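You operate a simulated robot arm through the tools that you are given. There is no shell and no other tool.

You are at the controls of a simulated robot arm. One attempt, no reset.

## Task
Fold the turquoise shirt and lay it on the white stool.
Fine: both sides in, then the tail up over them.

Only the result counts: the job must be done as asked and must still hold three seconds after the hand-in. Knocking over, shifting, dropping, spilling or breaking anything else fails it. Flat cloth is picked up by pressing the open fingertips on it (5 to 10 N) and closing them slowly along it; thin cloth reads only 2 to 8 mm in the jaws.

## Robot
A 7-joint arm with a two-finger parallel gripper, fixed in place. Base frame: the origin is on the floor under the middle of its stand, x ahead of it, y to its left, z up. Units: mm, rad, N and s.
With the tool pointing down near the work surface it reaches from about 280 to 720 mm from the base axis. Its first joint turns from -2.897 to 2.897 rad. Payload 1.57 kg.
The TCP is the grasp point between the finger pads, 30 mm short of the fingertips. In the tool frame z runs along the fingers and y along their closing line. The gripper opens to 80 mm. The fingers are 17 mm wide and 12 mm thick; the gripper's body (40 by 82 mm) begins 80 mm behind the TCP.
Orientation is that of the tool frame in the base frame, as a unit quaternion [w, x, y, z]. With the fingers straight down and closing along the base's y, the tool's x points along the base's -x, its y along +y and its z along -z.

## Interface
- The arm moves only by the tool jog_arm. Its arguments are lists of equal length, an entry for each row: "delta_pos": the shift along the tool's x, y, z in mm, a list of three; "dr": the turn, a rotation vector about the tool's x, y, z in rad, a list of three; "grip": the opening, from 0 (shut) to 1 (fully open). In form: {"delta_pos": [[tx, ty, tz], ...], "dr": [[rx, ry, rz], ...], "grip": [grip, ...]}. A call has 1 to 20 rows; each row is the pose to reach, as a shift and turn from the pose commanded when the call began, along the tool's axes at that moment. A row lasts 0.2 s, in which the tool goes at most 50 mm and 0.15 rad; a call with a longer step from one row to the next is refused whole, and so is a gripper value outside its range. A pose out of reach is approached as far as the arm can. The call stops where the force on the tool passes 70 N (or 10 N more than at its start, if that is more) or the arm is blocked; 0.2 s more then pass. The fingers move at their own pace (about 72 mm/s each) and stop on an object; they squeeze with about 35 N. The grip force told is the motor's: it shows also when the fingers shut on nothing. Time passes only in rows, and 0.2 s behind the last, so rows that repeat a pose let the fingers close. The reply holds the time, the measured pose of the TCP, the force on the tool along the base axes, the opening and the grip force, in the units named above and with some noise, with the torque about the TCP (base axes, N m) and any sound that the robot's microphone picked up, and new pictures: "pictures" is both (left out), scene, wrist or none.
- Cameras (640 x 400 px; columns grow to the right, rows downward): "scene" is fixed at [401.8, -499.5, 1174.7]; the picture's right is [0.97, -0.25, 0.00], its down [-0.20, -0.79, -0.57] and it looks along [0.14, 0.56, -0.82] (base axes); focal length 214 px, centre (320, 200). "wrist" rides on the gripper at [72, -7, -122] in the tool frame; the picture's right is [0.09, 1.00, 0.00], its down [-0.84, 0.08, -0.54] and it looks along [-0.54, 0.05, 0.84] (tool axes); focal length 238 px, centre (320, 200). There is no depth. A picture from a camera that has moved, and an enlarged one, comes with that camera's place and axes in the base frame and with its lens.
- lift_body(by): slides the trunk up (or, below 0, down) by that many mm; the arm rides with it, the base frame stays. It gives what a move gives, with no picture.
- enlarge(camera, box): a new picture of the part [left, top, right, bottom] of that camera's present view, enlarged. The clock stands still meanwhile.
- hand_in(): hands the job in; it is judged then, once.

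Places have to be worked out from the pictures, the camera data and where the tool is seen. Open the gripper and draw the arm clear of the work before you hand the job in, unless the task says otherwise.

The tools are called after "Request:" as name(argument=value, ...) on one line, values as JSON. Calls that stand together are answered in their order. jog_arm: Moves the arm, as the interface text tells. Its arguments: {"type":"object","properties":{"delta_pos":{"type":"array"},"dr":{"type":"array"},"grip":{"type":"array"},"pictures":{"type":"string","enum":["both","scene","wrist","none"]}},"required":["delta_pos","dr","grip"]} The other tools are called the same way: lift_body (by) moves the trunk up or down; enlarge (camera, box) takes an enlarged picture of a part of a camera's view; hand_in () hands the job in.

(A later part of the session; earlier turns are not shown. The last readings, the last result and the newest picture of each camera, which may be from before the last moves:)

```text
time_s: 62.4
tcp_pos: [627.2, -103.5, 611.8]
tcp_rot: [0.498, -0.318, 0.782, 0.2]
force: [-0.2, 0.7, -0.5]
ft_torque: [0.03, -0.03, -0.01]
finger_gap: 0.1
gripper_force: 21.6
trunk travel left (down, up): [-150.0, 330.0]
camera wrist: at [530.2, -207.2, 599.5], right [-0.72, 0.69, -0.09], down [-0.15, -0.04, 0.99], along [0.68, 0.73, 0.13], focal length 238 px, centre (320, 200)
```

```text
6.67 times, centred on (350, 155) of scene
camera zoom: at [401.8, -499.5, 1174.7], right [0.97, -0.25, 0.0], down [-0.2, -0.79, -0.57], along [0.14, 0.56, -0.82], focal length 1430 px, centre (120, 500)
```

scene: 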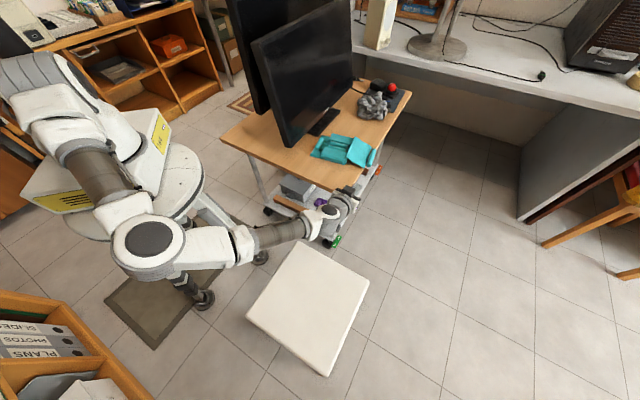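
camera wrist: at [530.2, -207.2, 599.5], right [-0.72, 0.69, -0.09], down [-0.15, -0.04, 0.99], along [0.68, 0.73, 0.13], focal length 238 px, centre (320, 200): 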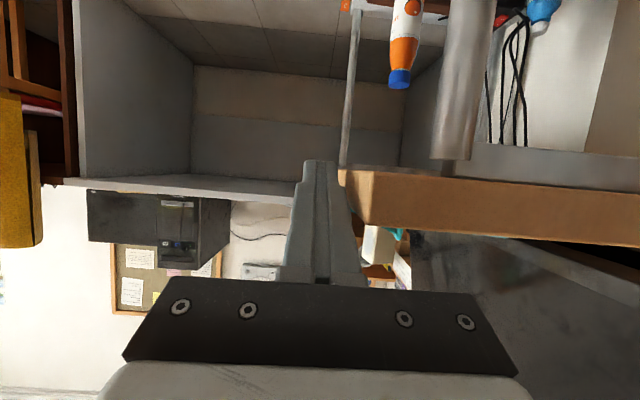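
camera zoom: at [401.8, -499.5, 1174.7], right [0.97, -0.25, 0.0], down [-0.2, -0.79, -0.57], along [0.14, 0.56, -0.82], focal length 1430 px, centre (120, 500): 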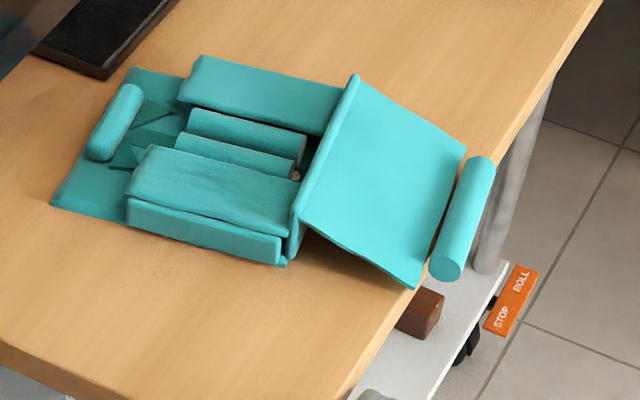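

From above: the roll's near end is at about n=475, m=510, hanging 18 mm beyond the table edge, and my closed fingers are outside the edge and below it. I'll advance 70 mm and check clearance to the table's side and to the roll.

Request:
jog_arm(delta_pos=[[-6, 0, 13], [-12, -0.5, 26], [-17, -1, 39], [-22.5, -1, 52], [-28, -1, 64], [-28, -1, 64]], dr=[[0, 0, 0], [0, 0, 0], [0, 0, 0], [0, 0, 0], [0, 0, 0], [0, 0, 0]], grip=[0, 0, 0, 0, 0, 0])

Request:
enlarge(camera="wrist", box=[200, 60, 460, 240])

Request:
enlarge(camera="scene", box=[330, 130, 390, 190])

```text
time_s: 63.8
tcp_pos: [677.7, -56.4, 611.4]
tcp_rot: [0.498, -0.318, 0.782, 0.2]
force: [0.3, 0.2, 0.1]
ft_torque: [0.0, -0.04, -0.02]
finger_gap: 0.0
gripper_force: 21.3
trunk travel left (down, up): [-150.0, 330.0]
camera wrist: at [581.1, -159.5, 598.3], right [-0.72, 0.69, -0.09], down [-0.15, -0.04, 0.99], along [0.68, 0.73, 0.13], focal length 238 px, centre (320, 200)
```

scene: 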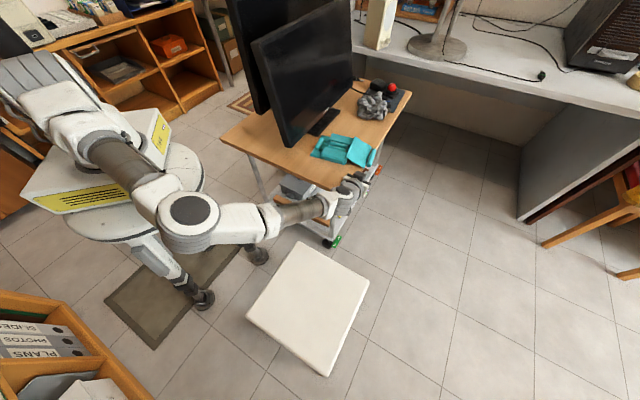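
wrist: 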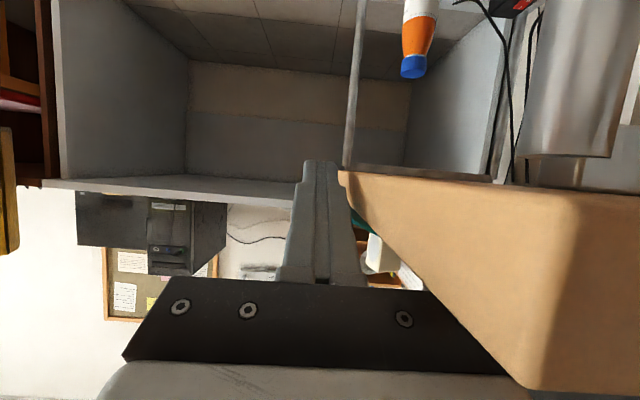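

```text
2.22 times, centred on (330, 150) of wrist
camera zoom: at [581.1, -159.5, 598.3], right [-0.72, 0.69, -0.09], down [-0.15, -0.04, 0.99], along [0.68, 0.73, 0.13], focal length 530 px, centre (298, 311)
```

zoom: 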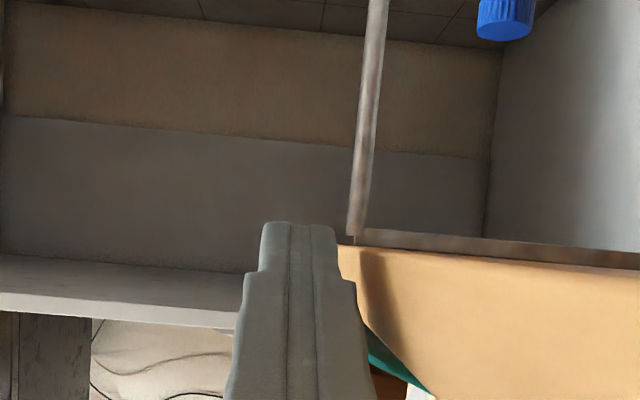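

```text
6.67 times, centred on (360, 160) of scene
camera zoom: at [401.8, -499.5, 1174.7], right [0.97, -0.25, 0.0], down [-0.2, -0.79, -0.57], along [0.14, 0.56, -0.82], focal length 1430 px, centre (53, 467)
```

zoom: 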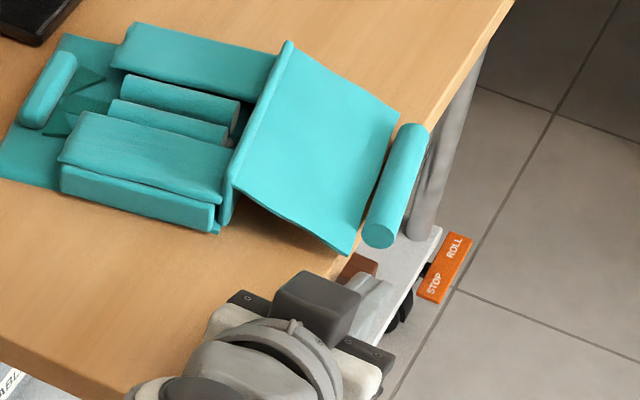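

The fingers slide along outside the table edge, just short of the roll. I'll go 22 mm further so the tips pass under the roll's near end.

Request:
jog_arm(delta_pos=[[-2.5, 0.5, 5], [-5, 1, 10], [-7.5, 1.5, 15], [-9.3, 2, 19.9], [-9.3, 2, 19.9]], dr=[[0, 0, 0], [0, 0, 0], [0, 0, 0], [0, 0, 0], [0, 0, 0]], grip=[0, 0, 0, 0, 0])

Request:
enlarge(camera="wrist", box=[200, 60, 460, 240])

Request:
enlarge(camera="scene", box=[330, 130, 390, 190])

```text
time_s: 65.0
tcp_pos: [692.2, -40.5, 611.1]
tcp_rot: [0.498, -0.317, 0.782, 0.199]
force: [-0.4, 0.4, 1.6]
ft_torque: [0.01, -0.01, -0.02]
finger_gap: 0.1
gripper_force: 21.6
trunk travel left (down, up): [-150.0, 330.0]
camera wrist: at [595.8, -142.9, 599.1], right [-0.72, 0.69, -0.09], down [-0.16, -0.04, 0.99], along [0.68, 0.72, 0.13], focal length 238 px, centre (320, 200)
```

scene: 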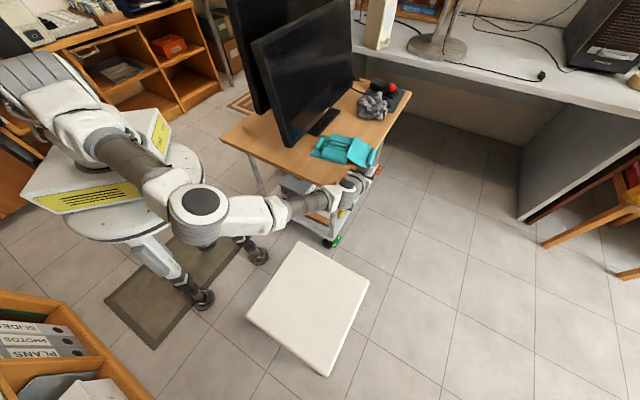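
wrist: 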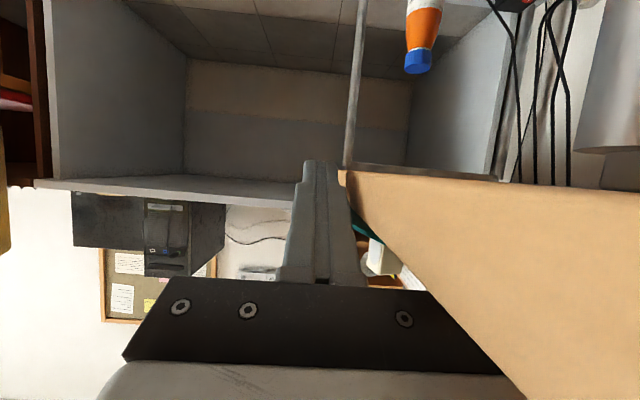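

```text
2.22 times, centred on (330, 150) of wrist
camera zoom: at [595.8, -142.9, 599.1], right [-0.72, 0.69, -0.09], down [-0.16, -0.04, 0.99], along [0.68, 0.72, 0.13], focal length 530 px, centre (298, 311)
```

zoom: 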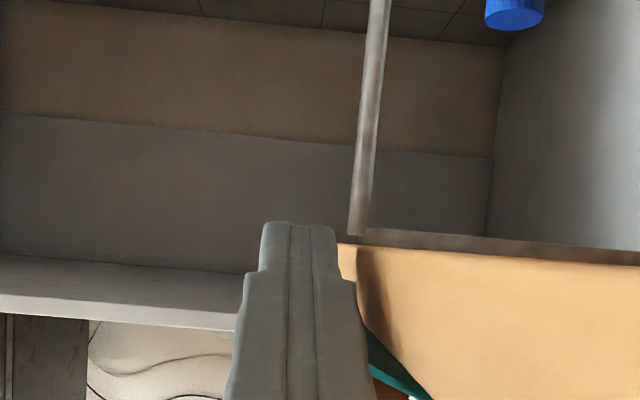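

```text
6.67 times, centred on (360, 160) of scene
camera zoom: at [401.8, -499.5, 1174.7], right [0.97, -0.25, 0.0], down [-0.2, -0.79, -0.57], along [0.14, 0.56, -0.82], focal length 1430 px, centre (53, 467)
```

zoom: 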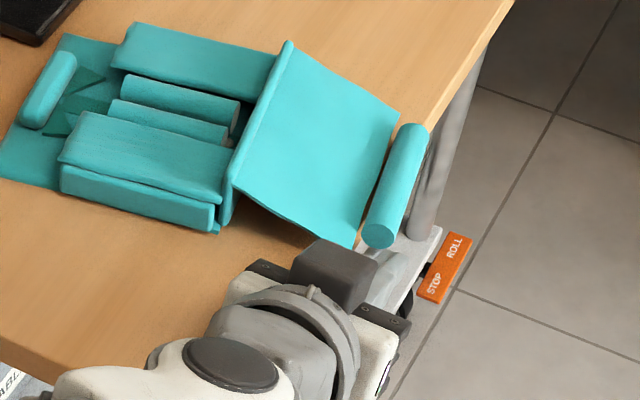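

The tips are now beneath the roll's near end with negligible force. I'll raise 14 mm to pick up the roll and check.

Request:
jog_arm(delta_pos=[[-3.2, 0, -1.5], [-6.4, 0, -3], [-9.5, 0, -4.5], [-12.7, 0, -5.9], [-12.7, 0, -5.9]], dr=[[0, 0, 0], [0, 0, 0], [0, 0, 0], [0, 0, 0], [0, 0, 0]], grip=[0, 0, 0, 0, 0])

Request:
enlarge(camera="wrist", box=[200, 60, 460, 240])

Request:
enlarge(camera="scene", box=[330, 130, 390, 190])

```text
time_s: 66.2
tcp_pos: [693.1, -40.9, 625.3]
tcp_rot: [0.498, -0.318, 0.782, 0.199]
force: [0.9, -0.6, 0.2]
ft_torque: [0.0, -0.03, -0.01]
finger_gap: 0.0
gripper_force: 20.8
trunk travel left (down, up): [-150.0, 330.0]
camera wrist: at [595.9, -142.8, 612.6], right [-0.72, 0.69, -0.09], down [-0.15, -0.04, 0.99], along [0.68, 0.73, 0.13], focal length 238 px, centre (320, 200)
```

scene: 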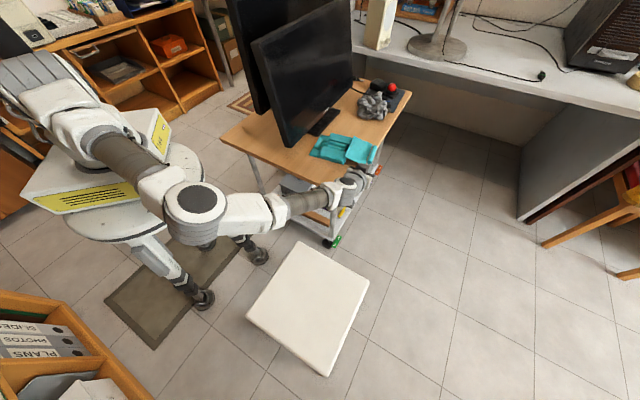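
wrist: 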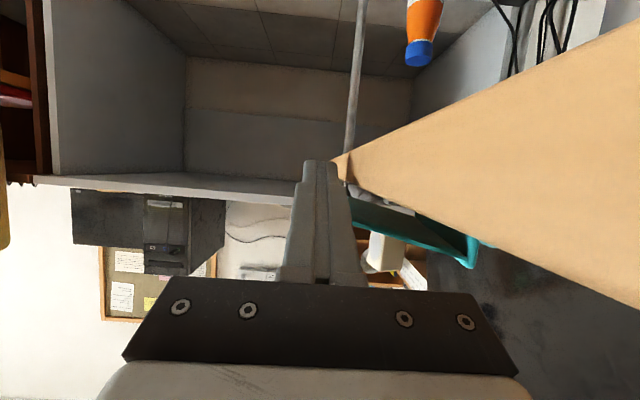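

```text
2.22 times, centred on (330, 150) of wrist
camera zoom: at [595.9, -142.8, 612.6], right [-0.72, 0.69, -0.09], down [-0.15, -0.04, 0.99], along [0.68, 0.73, 0.13], focal length 530 px, centre (298, 311)
```

zoom: 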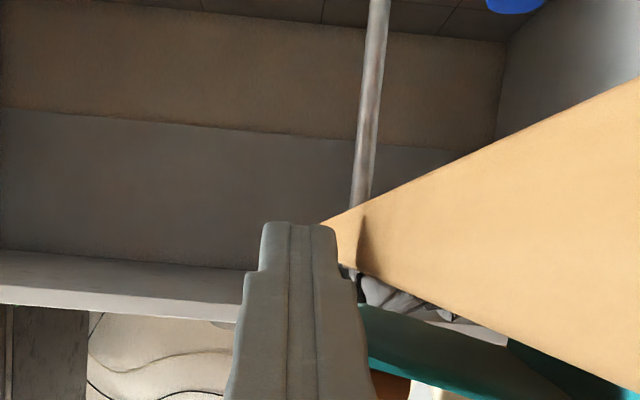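

```text
6.67 times, centred on (360, 160) of scene
camera zoom: at [401.8, -499.5, 1174.7], right [0.97, -0.25, 0.0], down [-0.2, -0.79, -0.57], along [0.14, 0.56, -0.82], focal length 1430 px, centre (53, 467)
```

zoom: 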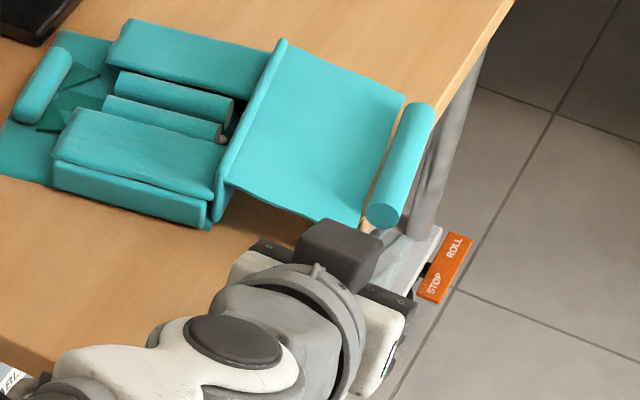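

The roll is riding up on the fingertips and the shirt body stays flat. I'll continue raising along the arc to roughly 15° above level.

Request:
jog_arm(delta_pos=[[-7.4, 0.2, -1.3], [-14.8, 0.4, -2.6], [-22.3, 0.6, -3.9], [-29, 0.6, -7], [-36, 0.6, -10.3], [-42.6, 0.6, -13.4], [-42.6, 0.6, -13.4]], dr=[[0, 0, 0], [0, 0, 0], [0, 0, 0], [0, 0, 0], [0, 0, 0], [0, 0, 0], [0, 0, 0]], grip=[0, 0, 0, 0, 0, 0, 0])

Request:
enlarge(camera="wrist", box=[200, 60, 460, 240])

Request:
enlarge(camera="scene", box=[330, 125, 390, 180])

```text
time_s: 67.8
tcp_pos: [696.5, -35.8, 669.9]
tcp_rot: [0.498, -0.319, 0.781, 0.2]
force: [0.0, 0.6, -1.0]
ft_torque: [-0.02, 0.02, 0.0]
finger_gap: 0.0
gripper_force: 21.4
trunk travel left (down, up): [-150.0, 330.0]
camera wrist: at [600.0, -139.3, 657.5], right [-0.72, 0.69, -0.09], down [-0.16, -0.04, 0.99], along [0.68, 0.73, 0.13], focal length 238 px, centre (320, 200)
```

scene: 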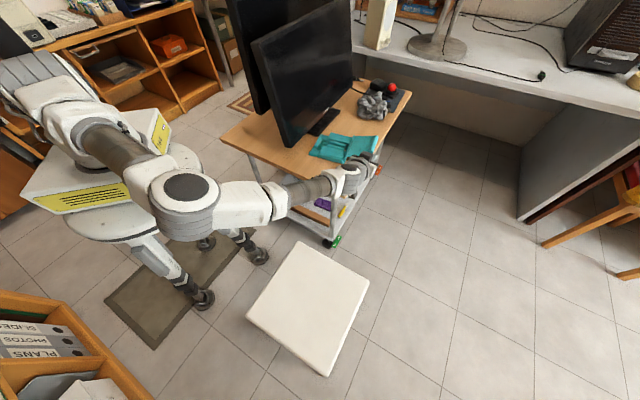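
wrist: 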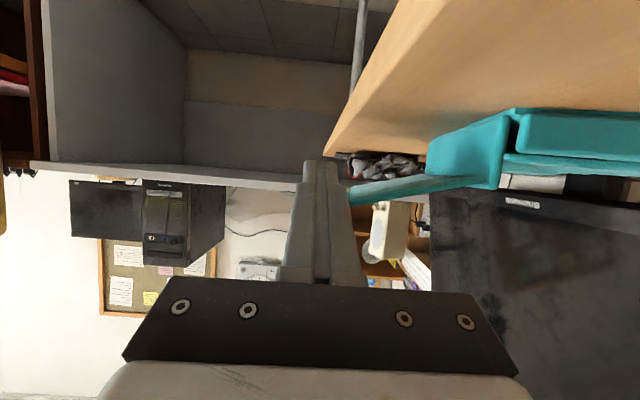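

```text
2.22 times, centred on (330, 150) of wrist
camera zoom: at [600.0, -139.3, 657.5], right [-0.72, 0.69, -0.09], down [-0.16, -0.04, 0.99], along [0.68, 0.73, 0.13], focal length 530 px, centre (298, 311)
```

zoom: 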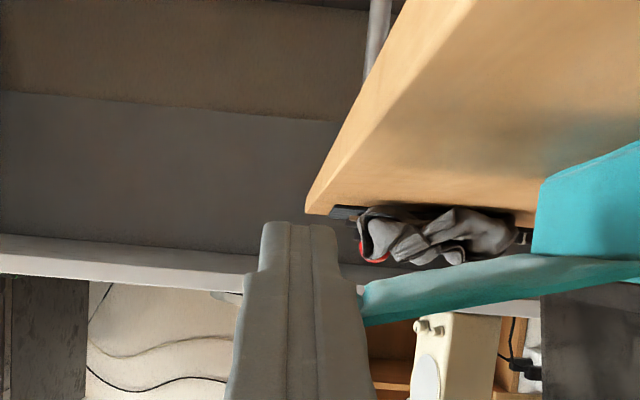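

```text
7.27 times, centred on (360, 152) of scene
camera zoom: at [401.8, -499.5, 1174.7], right [0.97, -0.25, 0.0], down [-0.2, -0.79, -0.57], along [0.14, 0.56, -0.82], focal length 1560 px, centre (29, 546)
```

zoom: 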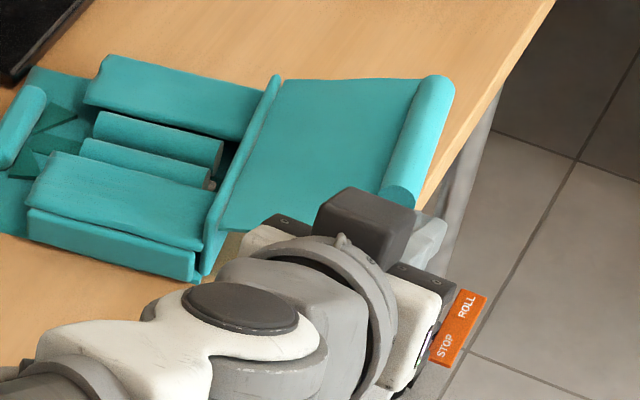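

The tail is about 15° above level and still riding on the fingers, with the body flat on the table. I'll continue up and inward to about 60°.

Request:
jog_arm(delta_pos=[[-9, 2, -4.7], [-18.4, 4.3, -9.5], [-27.5, 8.3, -14.5], [-36.4, 12.7, -19.5], [-44, 19, -24.3], [-51.2, 25.6, -29], [-51.2, 25.6, -29]], dr=[[0, 0, 0], [0, 0, 0], [0, 0, 0], [0, 0, 0], [0, 0, 0], [0, 0, 0], [0, 0, 0]], grip=[0, 0, 0, 0, 0, 0, 0])

Request:
enlarge(camera="wrist", box=[200, 60, 460, 240])

Request:
enlarge(camera="scene", box=[320, 115, 380, 170])

```text
time_s: 69.4
tcp_pos: [676.4, -20.1, 727.8]
tcp_rot: [0.498, -0.318, 0.782, 0.199]
force: [1.3, -0.4, -0.1]
ft_torque: [-0.01, -0.01, 0.0]
finger_gap: 0.0
gripper_force: 21.3
trunk travel left (down, up): [-150.0, 330.0]
camera wrist: at [578.5, -123.2, 715.8], right [-0.72, 0.69, -0.09], down [-0.16, -0.04, 0.99], along [0.68, 0.73, 0.13], focal length 238 px, centre (320, 200)
```

scene: 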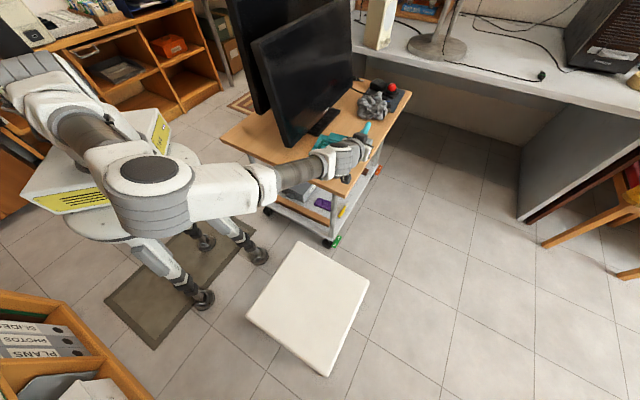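
wrist: 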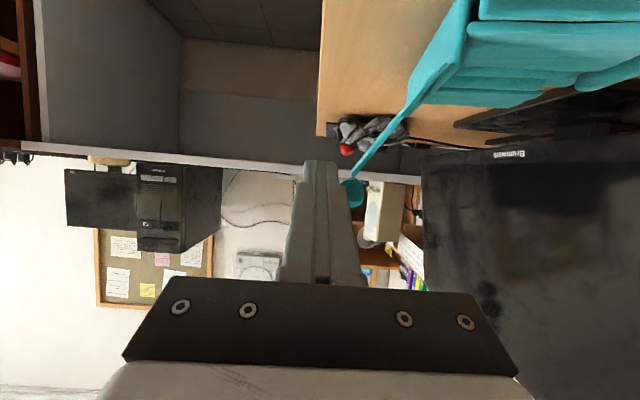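

```text
2.22 times, centred on (330, 150) of wrist
camera zoom: at [578.5, -123.2, 715.8], right [-0.72, 0.69, -0.09], down [-0.16, -0.04, 0.99], along [0.68, 0.73, 0.13], focal length 530 px, centre (298, 311)
```

zoom: 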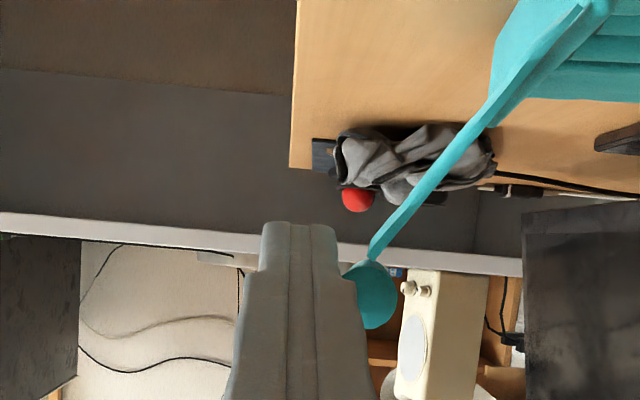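

```text
7.27 times, centred on (350, 142) of scene
camera zoom: at [401.8, -499.5, 1174.7], right [0.97, -0.25, 0.0], down [-0.2, -0.79, -0.57], along [0.14, 0.56, -0.82], focal length 1560 px, centre (102, 618)
```

zoom: 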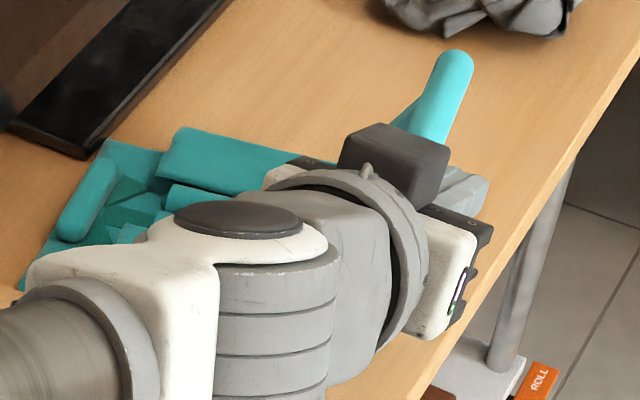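

The tail stands at about 50° and leans on the fingers' inner side. I'll keep pushing inward and slightly up, past vertical.

Request:
jog_arm(delta_pos=[[-5.5, 9, -4.3], [-11, 17.7, -8.6], [-14, 28, -12], [-16.3, 38.2, -15.3], [-16, 49, -17.2], [-15, 59.7, -19], [-12, 70, -20], [-12, 70, -20]], dr=[[0, 0, 0], [0, 0, 0], [0, 0, 0], [0, 0, 0], [0, 0, 0], [0, 0, 0], [0, 0, 0], [0, 0, 0]], grip=[0, 0, 0, 0, 0, 0, 0, 0])

Request:
enlarge(camera="wrist", box=[200, 60, 460, 240])

Request:
enlarge(camera="scene", box=[310, 115, 380, 170])

```text
time_s: 71.2
tcp_pos: [617.1, 21.7, 748.3]
tcp_rot: [0.498, -0.318, 0.782, 0.199]
force: [0.5, 0.1, 0.3]
ft_torque: [0.02, 0.0, 0.04]
finger_gap: 0.2
gripper_force: 21.0
trunk travel left (down, up): [-150.0, 330.0]
camera wrist: at [520.4, -81.0, 734.3], right [-0.72, 0.69, -0.09], down [-0.16, -0.03, 0.99], along [0.68, 0.72, 0.13], focal length 238 px, centre (320, 200)
```

scene: 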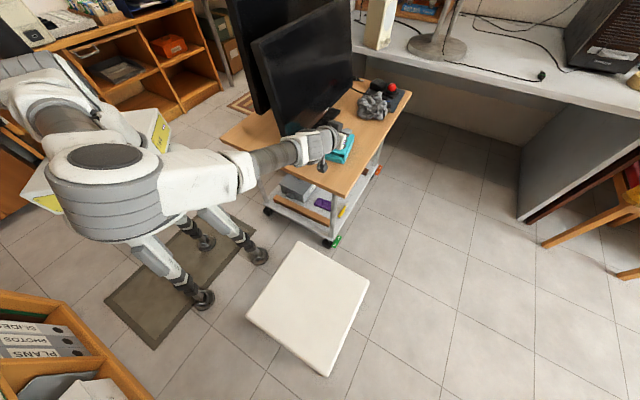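
wrist: 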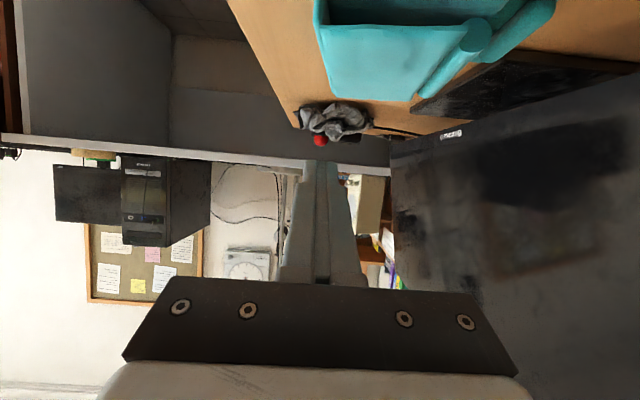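

```text
2.22 times, centred on (330, 150) of wrist
camera zoom: at [520.4, -81.0, 734.3], right [-0.72, 0.69, -0.09], down [-0.16, -0.03, 0.99], along [0.68, 0.72, 0.13], focal length 530 px, centre (298, 311)
```

zoom: 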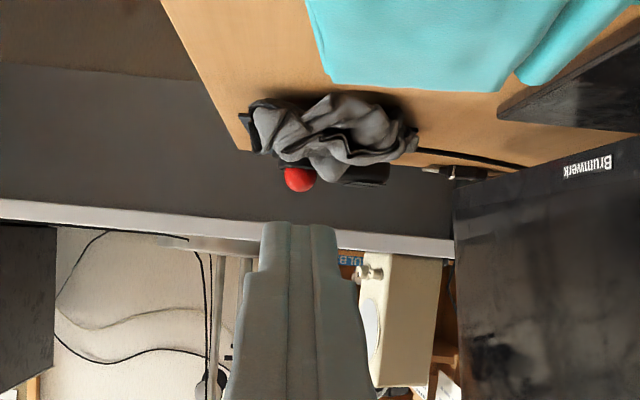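

```text
7.27 times, centred on (345, 142) of scene
camera zoom: at [401.8, -499.5, 1174.7], right [0.97, -0.25, 0.0], down [-0.2, -0.79, -0.57], along [0.14, 0.56, -0.82], focal length 1560 px, centre (138, 618)
```

zoom: 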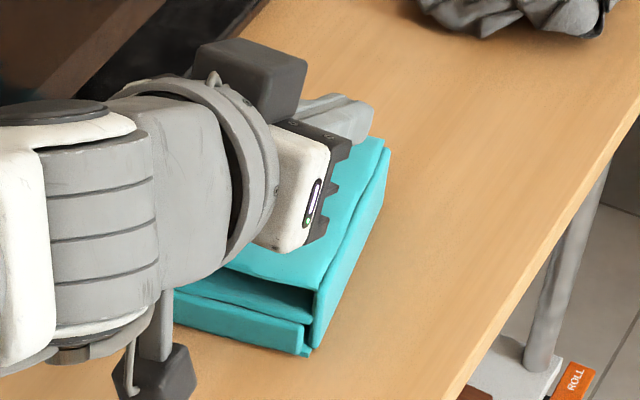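

The tail has flipped over onto the folded sides, so the shirt is folded. I'll draw the hand back toward the robot to get a clear view of the package.

Request:
jog_arm(delta_pos=[[-10, 0, -10], [-10, 0, -35], [-8, -10, -65], [-5, -20, -95], [0, -30, -125], [0, -30, -125]], dr=[[0, 0, 0], [0, 0, 0], [0, 0, 0], [0, 0, 0], [0, 0, 0], [0, 0, 0]], grip=[0, 0, 0, 0, 0, 0])

Request:
enlarge(camera="wrist", box=[240, 0, 560, 200])

Request:
enlarge(camera="scene", box=[300, 110, 400, 190])

```text
time_s: 72.6
tcp_pos: [555.7, -79.2, 802.1]
tcp_rot: [0.498, -0.319, 0.781, 0.2]
force: [-0.1, -1.0, 0.3]
ft_torque: [0.0, -0.03, -0.01]
finger_gap: 0.2
gripper_force: 21.5
trunk travel left (down, up): [-150.0, 330.0]
camera wrist: at [459.4, -180.8, 789.8], right [-0.72, 0.69, -0.09], down [-0.16, -0.04, 0.99], along [0.68, 0.73, 0.13], focal length 238 px, centre (320, 200)
```

scene: 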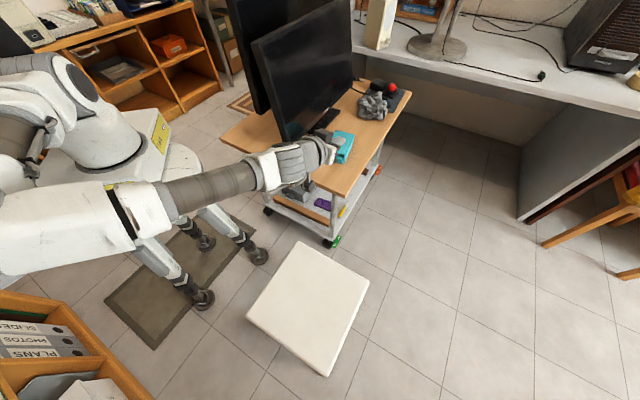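
wrist: 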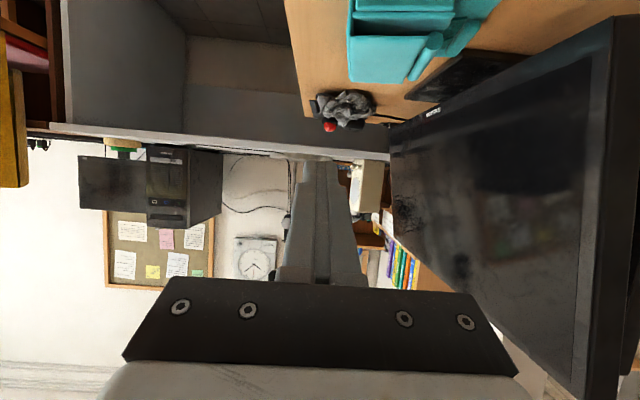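

```text
2.00 times, centred on (400, 100) of wrist
camera zoom: at [459.4, -180.8, 789.8], right [-0.72, 0.69, -0.09], down [-0.16, -0.04, 0.99], along [0.68, 0.73, 0.13], focal length 477 px, centre (160, 400)
```

zoom: 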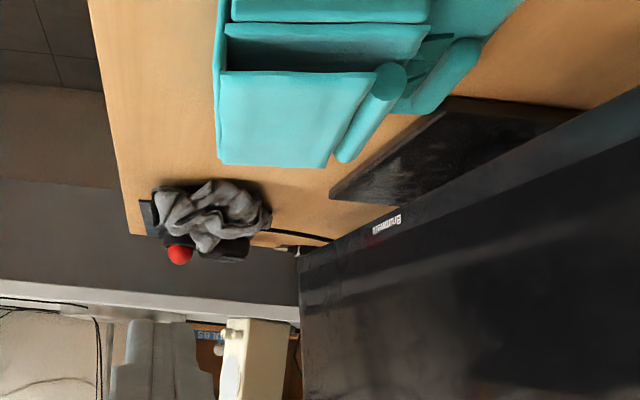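

```text
5.00 times, centred on (350, 150) of scene
camera zoom: at [401.8, -499.5, 1174.7], right [0.97, -0.25, 0.0], down [-0.2, -0.79, -0.57], along [0.14, 0.56, -0.82], focal length 1072 px, centre (170, 450)
```

zoom: 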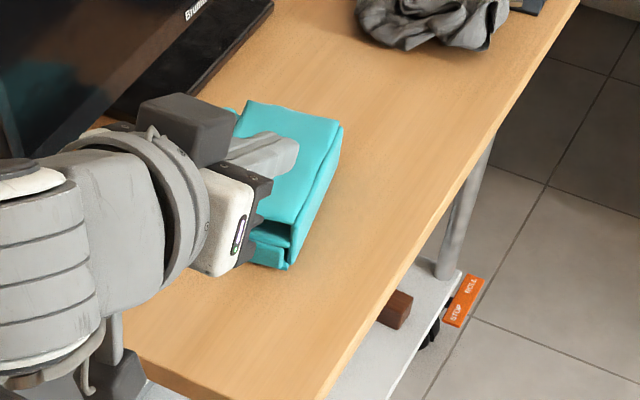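

The tail lies over both sides, so the folding is complete. To carry the bundle flat, I plan to slide it until its near side overhangs the table's near edge, then clamp the whole stack from that side. First I'll bring the hand back upright, with a slight lean.

Request:
jog_arm(delta_pos=[[0, 0, -5], [0, 0, -10], [0, 0, -10], [0, 0, -10], [0, 0, -10], [0, 0, -10], [0, 0, -10], [0, 0, -10]], dr=[[0, 0.13, 0], [0, 0.26, 0], [0, 0.39, 0], [0, 0.52, 0], [0, 0.65, 0], [0, 0.78, 0], [0, 0.924, 0], [0, 0.924, 0]], grip=[0, 0, 0, 0, 0, 0, 0, 0])

Request:
enlarge(camera="scene", box=[300, 110, 400, 190])

Request:
enlarge(camera="wrist", box=[220, 0, 540, 200])

```text
time_s: 74.4
tcp_pos: [548.5, -85.7, 804.7]
tcp_rot: [0.097, -0.373, 0.922, 0.036]
force: [-0.2, 0.0, -0.3]
ft_torque: [-0.02, -0.03, -0.03]
finger_gap: 0.0
gripper_force: 21.5
trunk travel left (down, up): [-150.0, 330.0]
camera wrist: at [484.8, -156.0, 910.6], right [-0.76, 0.65, -0.02], down [0.45, 0.55, 0.7], along [0.47, 0.52, -0.71], focal length 238 px, centre (320, 200)
```

scene: 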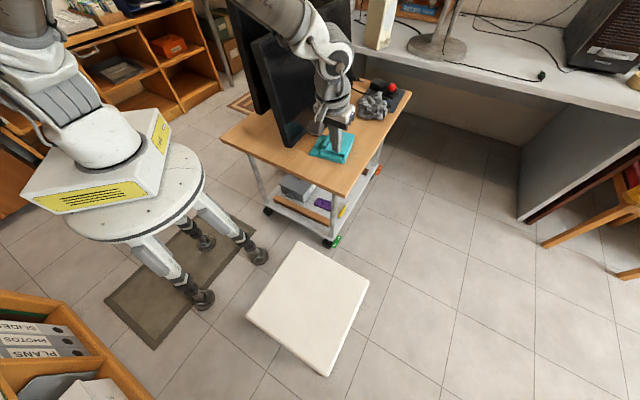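
wrist: 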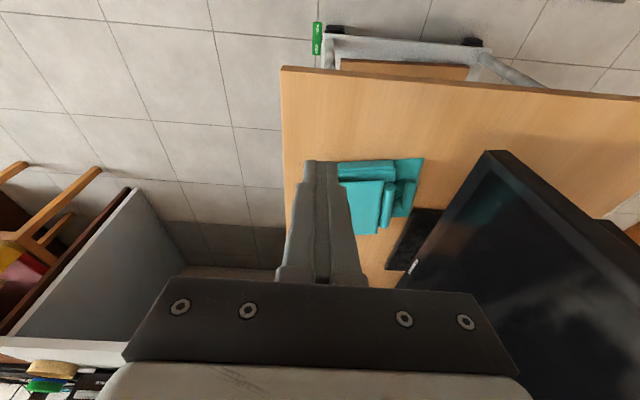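

```text
5.00 times, centred on (350, 150) of scene
camera zoom: at [401.8, -499.5, 1174.7], right [0.97, -0.25, 0.0], down [-0.2, -0.79, -0.57], along [0.14, 0.56, -0.82], focal length 1072 px, centre (170, 450)
```

zoom: 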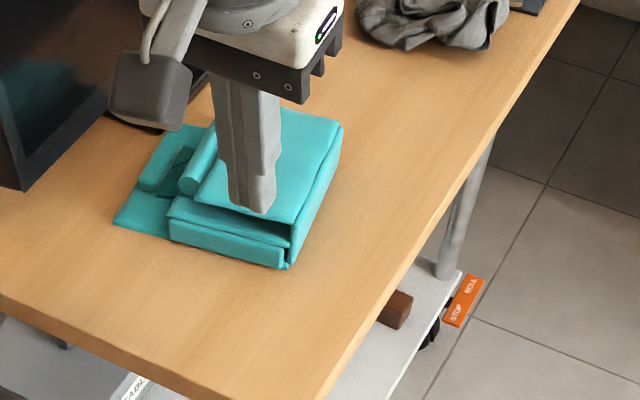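

```text
2.00 times, centred on (380, 100) of wrist
camera zoom: at [484.8, -156.0, 910.6], right [-0.76, 0.65, -0.02], down [0.45, 0.55, 0.7], along [0.47, 0.52, -0.71], focal length 477 px, centre (200, 400)
```

zoom: 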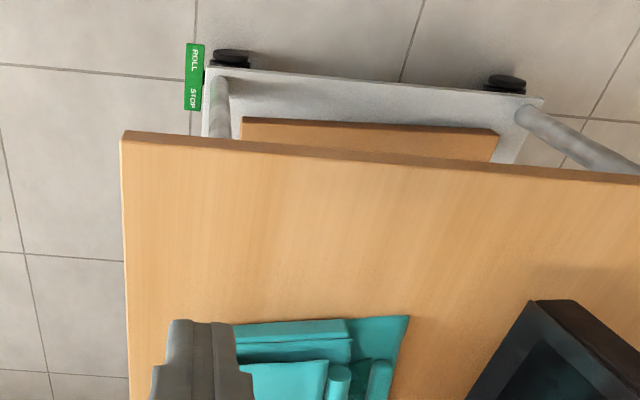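

The arm is back in its normal posture, and the folded bundle sits about 10° askew with its near side at n≈420–443. I'll raise the trunk 80 mm so the forearm passes higher by the monitor, before going around to the bundle's far side to push it toward the near table edge.

Request:
lift_body(by=80)

```text
time_s: 75.6
tcp_pos: [550.7, -84.1, 885.3]
tcp_rot: [0.098, -0.373, 0.922, 0.036]
force: [0.1, -0.3, 0.7]
ft_torque: [0.0, -0.03, -0.02]
finger_gap: 0.0
gripper_force: 21.2
trunk travel left (down, up): [-230.0, 250.0]
```

The trunk is up and the TCP is at z≈885. I'll now move over to the bundle's far side, staying high at z≈800, with the fingers partly open.

Request:
jog_arm(delta_pos=[[-27, 11.6, 16.5], [-54, 23.2, 33], [-81.5, 35, 49.4], [-108.7, 46.5, 65.8], [-136, 58, 82.3], [-163, 70, 98.8], [-190, 81.5, 115], [-217.4, 93.1, 131.7], [-217.4, 93.1, 131.7]], dr=[[0, 0, 0], [0, 0, 0], [0, 0, 0], [0, 0, 0], [0, 0, 0], [0, 0, 0], [0, 0, 0], [0, 0, 0], [0, 0, 0]], grip=[0, 0, 0.2, 0.4, 0.6, 0.75, 0.75, 0.75, 0.75])

Request:
enlarge(camera="wrist", box=[160, 0, 480, 200])

Request:
enlarge(camera="scene", box=[190, 0, 390, 150])

```text
time_s: 77.6
tcp_pos: [658.6, 149.8, 798.9]
tcp_rot: [0.097, -0.373, 0.922, 0.037]
force: [0.6, -0.5, 0.0]
ft_torque: [0.02, 0.01, -0.01]
finger_gap: 59.8
gripper_force: 0.0
trunk travel left (down, up): [-230.0, 250.0]
camera wrist: at [593.2, 79.3, 904.5], right [-0.76, 0.65, -0.02], down [0.45, 0.55, 0.7], along [0.47, 0.52, -0.71], focal length 238 px, centre (320, 200)
```

scene: 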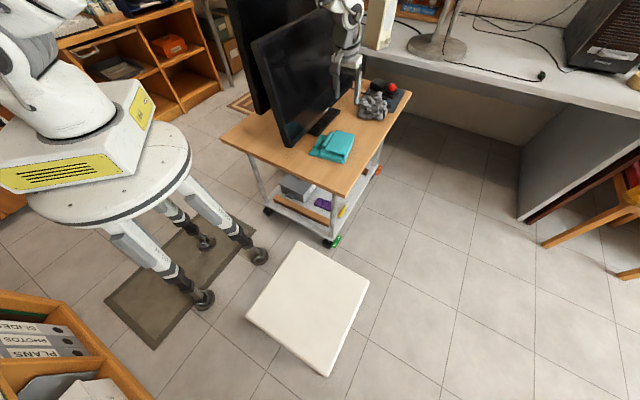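
wrist: 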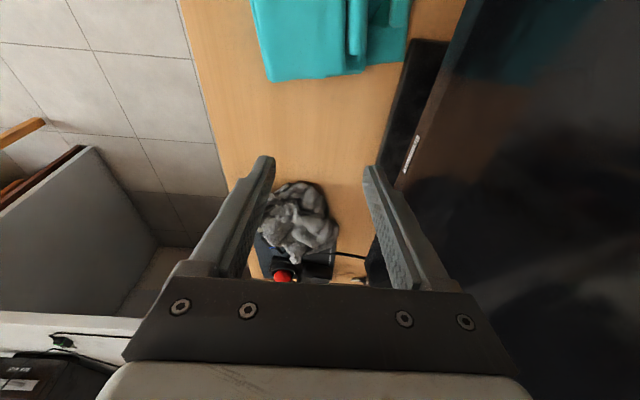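

```text
2.00 times, centred on (320, 100) of wrist
camera zoom: at [593.2, 79.3, 904.5], right [-0.76, 0.65, -0.02], down [0.45, 0.55, 0.7], along [0.47, 0.52, -0.71], focal length 477 px, centre (320, 400)
```

zoom: 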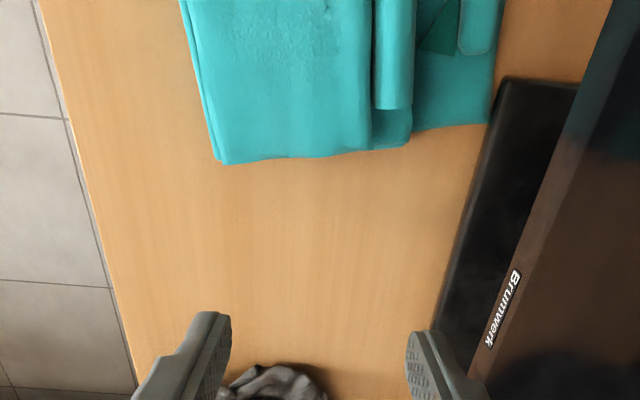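

```text
2.67 times, centred on (290, 75) of scene
camera zoom: at [401.8, -499.5, 1174.7], right [0.97, -0.25, 0.0], down [-0.2, -0.79, -0.57], along [0.14, 0.56, -0.82], focal length 572 px, centre (400, 533)
```

zoom: 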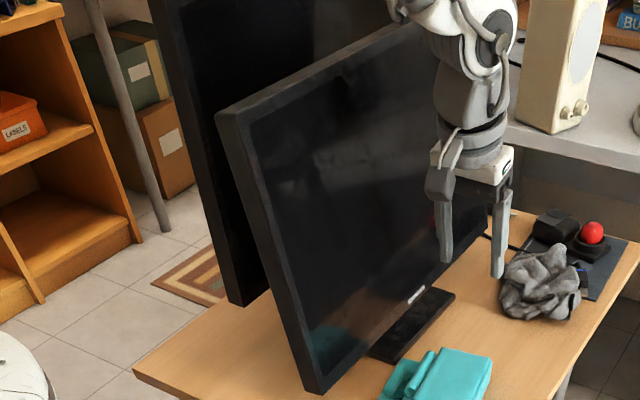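

The fingers are beyond the bundle's far edge (n≈548–560) and well away from the rag. I'll descend to just above the table, with 6 mm of extra clearance outward.

Request:
jog_arm(delta_pos=[[-3, 0, 24], [-2, 0, 50], [3, 0, 76], [9, 0, 100], [15, 0, 122], [21, 0, 138], [24, 0.9, 143.7], [24, 0.9, 143.7]], dr=[[0, 0, 0], [0, 0, 0], [0, 0, 0], [0, 0, 0], [0, 0, 0], [0, 0, 0], [0, 0, 0], [0, 0, 0]], grip=[0.75, 0.75, 0.75, 0.75, 0.75, 0.75, 0.75, 0.75])

Request:
enlarge(camera="wrist", box=[160, 30, 480, 230])

Request:
enlarge(camera="scene", box=[190, 0, 390, 150])

```text
time_s: 79.4
tcp_pos: [661.1, 152.9, 654.9]
tcp_rot: [0.098, -0.374, 0.922, 0.037]
force: [-0.1, 0.4, -0.3]
ft_torque: [0.01, -0.02, 0.0]
finger_gap: 60.2
gripper_force: 0.0
trunk travel left (down, up): [-230.0, 250.0]
camera wrist: at [596.6, 82.3, 760.2], right [-0.76, 0.65, -0.02], down [0.45, 0.55, 0.7], along [0.47, 0.52, -0.71], focal length 238 px, centre (320, 200)
```

scene: 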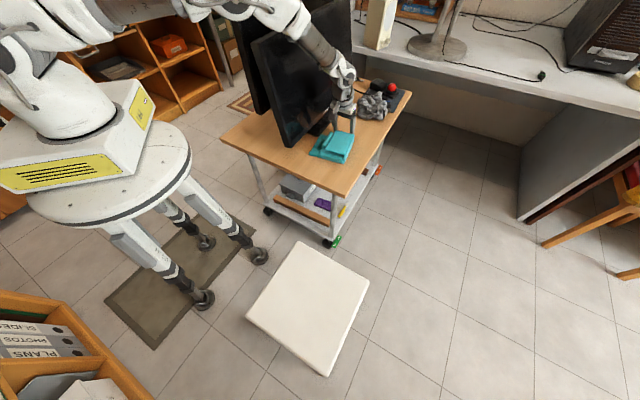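
wrist: 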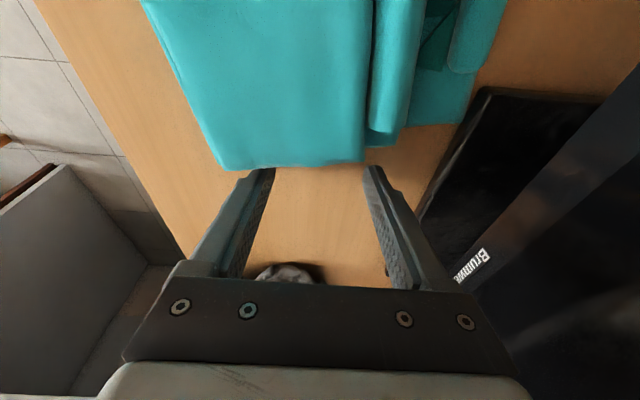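

```text
2.00 times, centred on (320, 130) of wrist
camera zoom: at [596.6, 82.3, 760.2], right [-0.76, 0.65, -0.02], down [0.45, 0.55, 0.7], along [0.47, 0.52, -0.71], focal length 477 px, centre (320, 340)
```

zoom: 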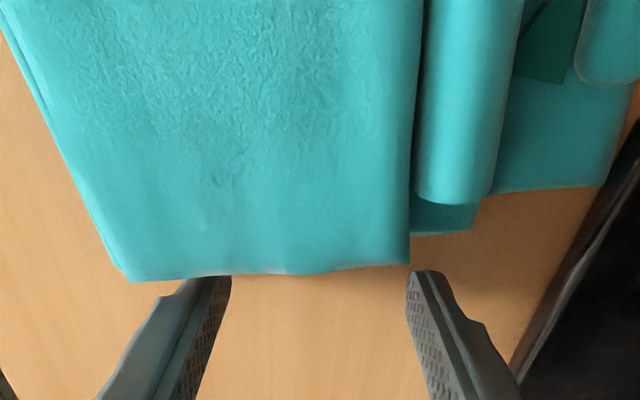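

```text
2.67 times, centred on (290, 75) of scene
camera zoom: at [401.8, -499.5, 1174.7], right [0.97, -0.25, 0.0], down [-0.2, -0.79, -0.57], along [0.14, 0.56, -0.82], focal length 572 px, centre (400, 533)
```

zoom: 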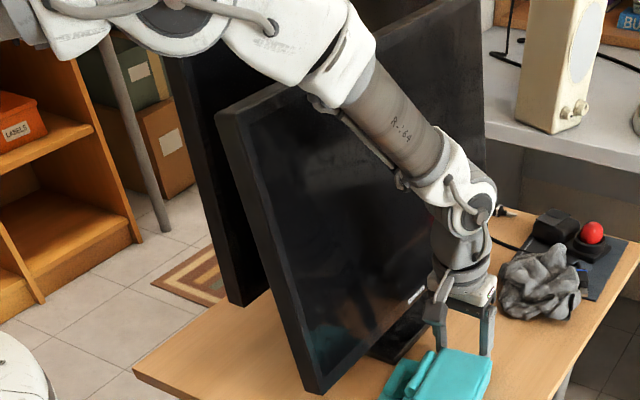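

Both fingers stand just behind the bundle's far side and nothing is touching. I'll push it slowly 80 mm toward the near edge and check that it stays folded.

Request:
jog_arm(delta_pos=[[6, 0, -1.3], [14, 0, -2.9], [23, 0, -4.8], [32, 0, -6.7], [41, 0, -8.6], [50, 0, -10.5], [59, 0, -12.4], [68, 0, -14.3], [78.2, 0, -16.4], [78.2, 0, -16.4]], dr=[[0, 0, 0], [0, 0, 0], [0, 0, 0], [0, 0, 0], [0, 0, 0], [0, 0, 0], [0, 0, 0], [0, 0, 0], [0, 0, 0], [0, 0, 0]], grip=[0.75, 0.75, 0.75, 0.75, 0.75, 0.75, 0.75, 0.75, 0.75, 0.75])

Request:
enlarge(camera="wrist", box=[160, 0, 480, 200])

Request:
enlarge(camera="scene", box=[270, 110, 390, 210])

```text
time_s: 81.6
tcp_pos: [603.7, 97.7, 654.0]
tcp_rot: [0.097, -0.373, 0.922, 0.037]
force: [0.5, -0.7, -0.3]
ft_torque: [0.03, -0.02, 0.02]
finger_gap: 59.9
gripper_force: 0.0
trunk travel left (down, up): [-230.0, 250.0]
camera wrist: at [538.6, 26.2, 760.5], right [-0.76, 0.65, -0.02], down [0.45, 0.55, 0.7], along [0.47, 0.52, -0.71], focal length 238 px, centre (320, 200)
```

scene: 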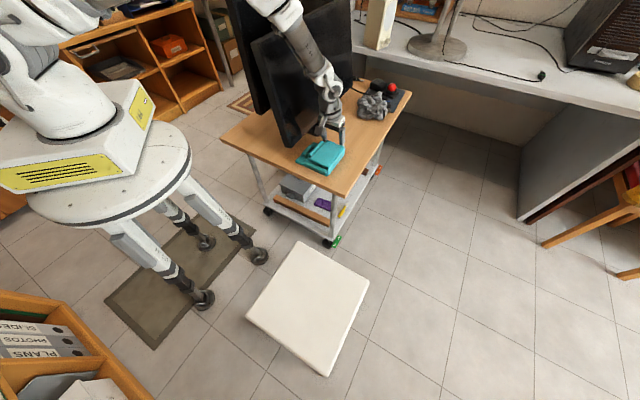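
wrist: 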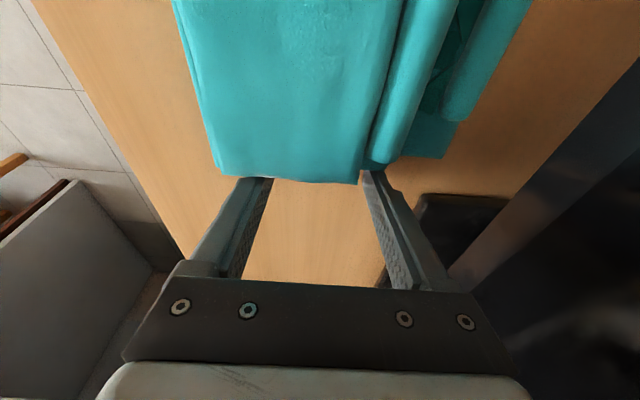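

```text
2.00 times, centred on (320, 100) of wrist
camera zoom: at [538.6, 26.2, 760.5], right [-0.76, 0.65, -0.02], down [0.45, 0.55, 0.7], along [0.47, 0.52, -0.71], focal length 477 px, centre (320, 400)
```

zoom: 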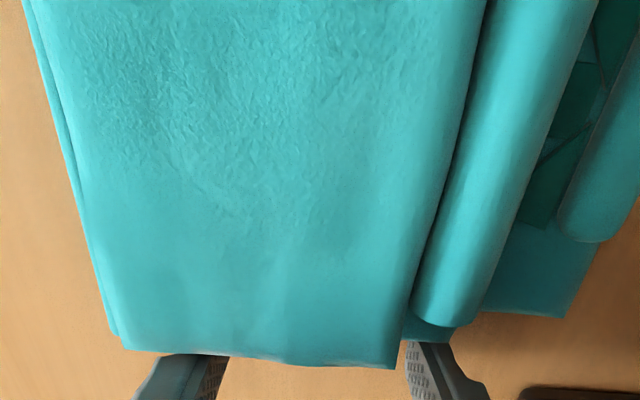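

```text
4.00 times, centred on (330, 160) of scene
camera zoom: at [401.8, -499.5, 1174.7], right [0.97, -0.25, 0.0], down [-0.2, -0.79, -0.57], along [0.14, 0.56, -0.82], focal length 858 px, centre (280, 360)
```

zoom: 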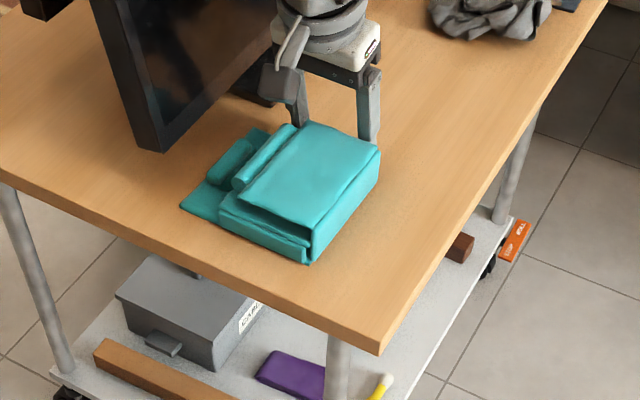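

The push works: the bundle moved about 60 mm, squared up with the table and stayed folded. Its near side is now at n≈363 and the table edge is at n≈319. I'll push another 77 mm so it overhangs by about 33 mm.

Request:
jog_arm(delta_pos=[[8, 0, -1.7], [16, 0, -3.4], [25, 0, -5.3], [34, 0, -7.2], [43, 0, -9], [52, 0, -10.9], [60, 0, -12.6], [68, 0, -14.3], [75.3, 0, -15.8], [75.3, 0, -15.8]], dr=[[0, 0, 0], [0, 0, 0], [0, 0, 0], [0, 0, 0], [0, 0, 0], [0, 0, 0], [0, 0, 0], [0, 0, 0], [0, 0, 0], [0, 0, 0]], grip=[0.75, 0.75, 0.75, 0.75, 0.75, 0.75, 0.75, 0.75, 0.75, 0.75])

Request:
enlarge(camera="scene", box=[250, 110, 370, 210])

Request:
enlarge(camera="wrist", box=[120, 0, 520, 220])

```text
time_s: 83.8
tcp_pos: [549.1, 43.5, 653.8]
tcp_rot: [0.098, -0.374, 0.922, 0.037]
force: [1.1, 1.1, -0.1]
ft_torque: [0.05, 0.01, -0.01]
finger_gap: 59.9
gripper_force: 0.0
trunk travel left (down, up): [-230.0, 250.0]
camera wrist: at [483.9, -27.2, 759.1], right [-0.76, 0.65, -0.02], down [0.45, 0.55, 0.7], along [0.47, 0.52, -0.71], focal length 238 px, centre (320, 200)
```

scene: 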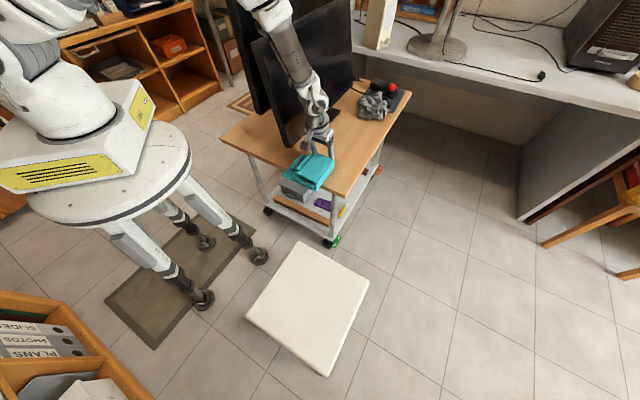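
wrist: 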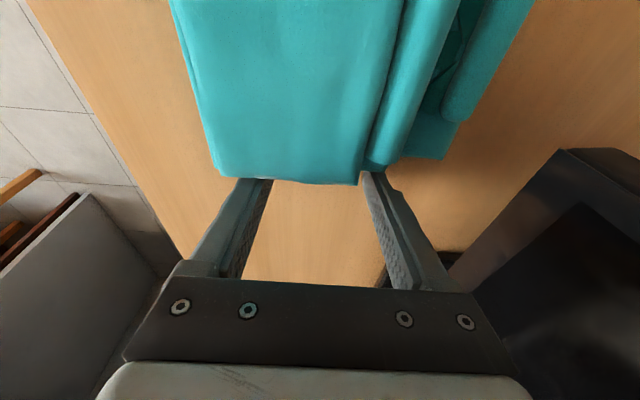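

```text
4.00 times, centred on (310, 160) of scene
camera zoom: at [401.8, -499.5, 1174.7], right [0.97, -0.25, 0.0], down [-0.2, -0.79, -0.57], along [0.14, 0.56, -0.82], focal length 858 px, centre (360, 360)
```

zoom: 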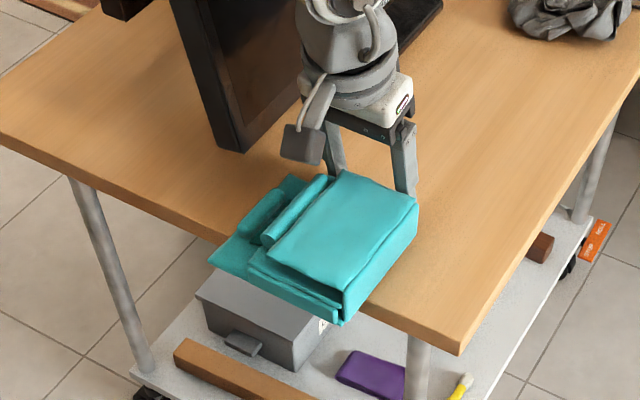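

```text
1.60 times, centred on (320, 110) of wrist
camera zoom: at [483.9, -27.2, 759.1], right [-0.76, 0.65, -0.02], down [0.45, 0.55, 0.7], along [0.47, 0.52, -0.71], focal length 381 px, centre (320, 344)
```

zoom: 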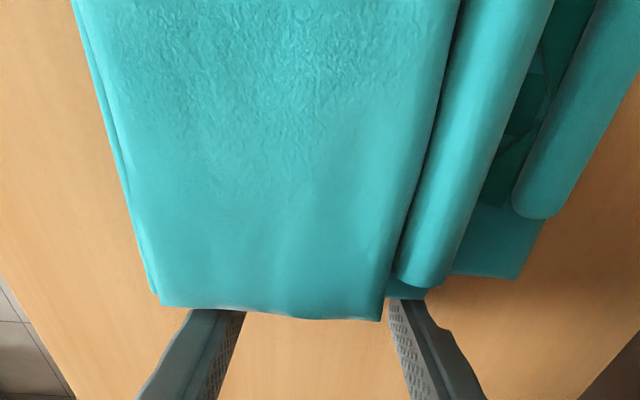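

The bundle now overhangs the near edge by about 32 mm (near side n≈287, m from 272 to 405) and is stable on the table. I'll back the fingers off and rise clear.

Request:
jog_arm(delta_pos=[[-7, 0, 1.5], [-14.7, 0, 3.1], [-21, 0, -25], [-28, 0, -55], [-35, 0, -90], [-45.6, 0, -143.7], [-45.6, 0, -143.7]], dr=[[0, 0, 0], [0, 0, 0], [0, 0, 0], [0, 0, 0], [0, 0, 0], [0, 0, 0], [0, 0, 0]], grip=[0.75, 0.75, 0.75, 0.75, 0.75, 0.75, 0.75], pictures="none")

```text
refused: row 6 steps farther than a row can; nothing moved
```

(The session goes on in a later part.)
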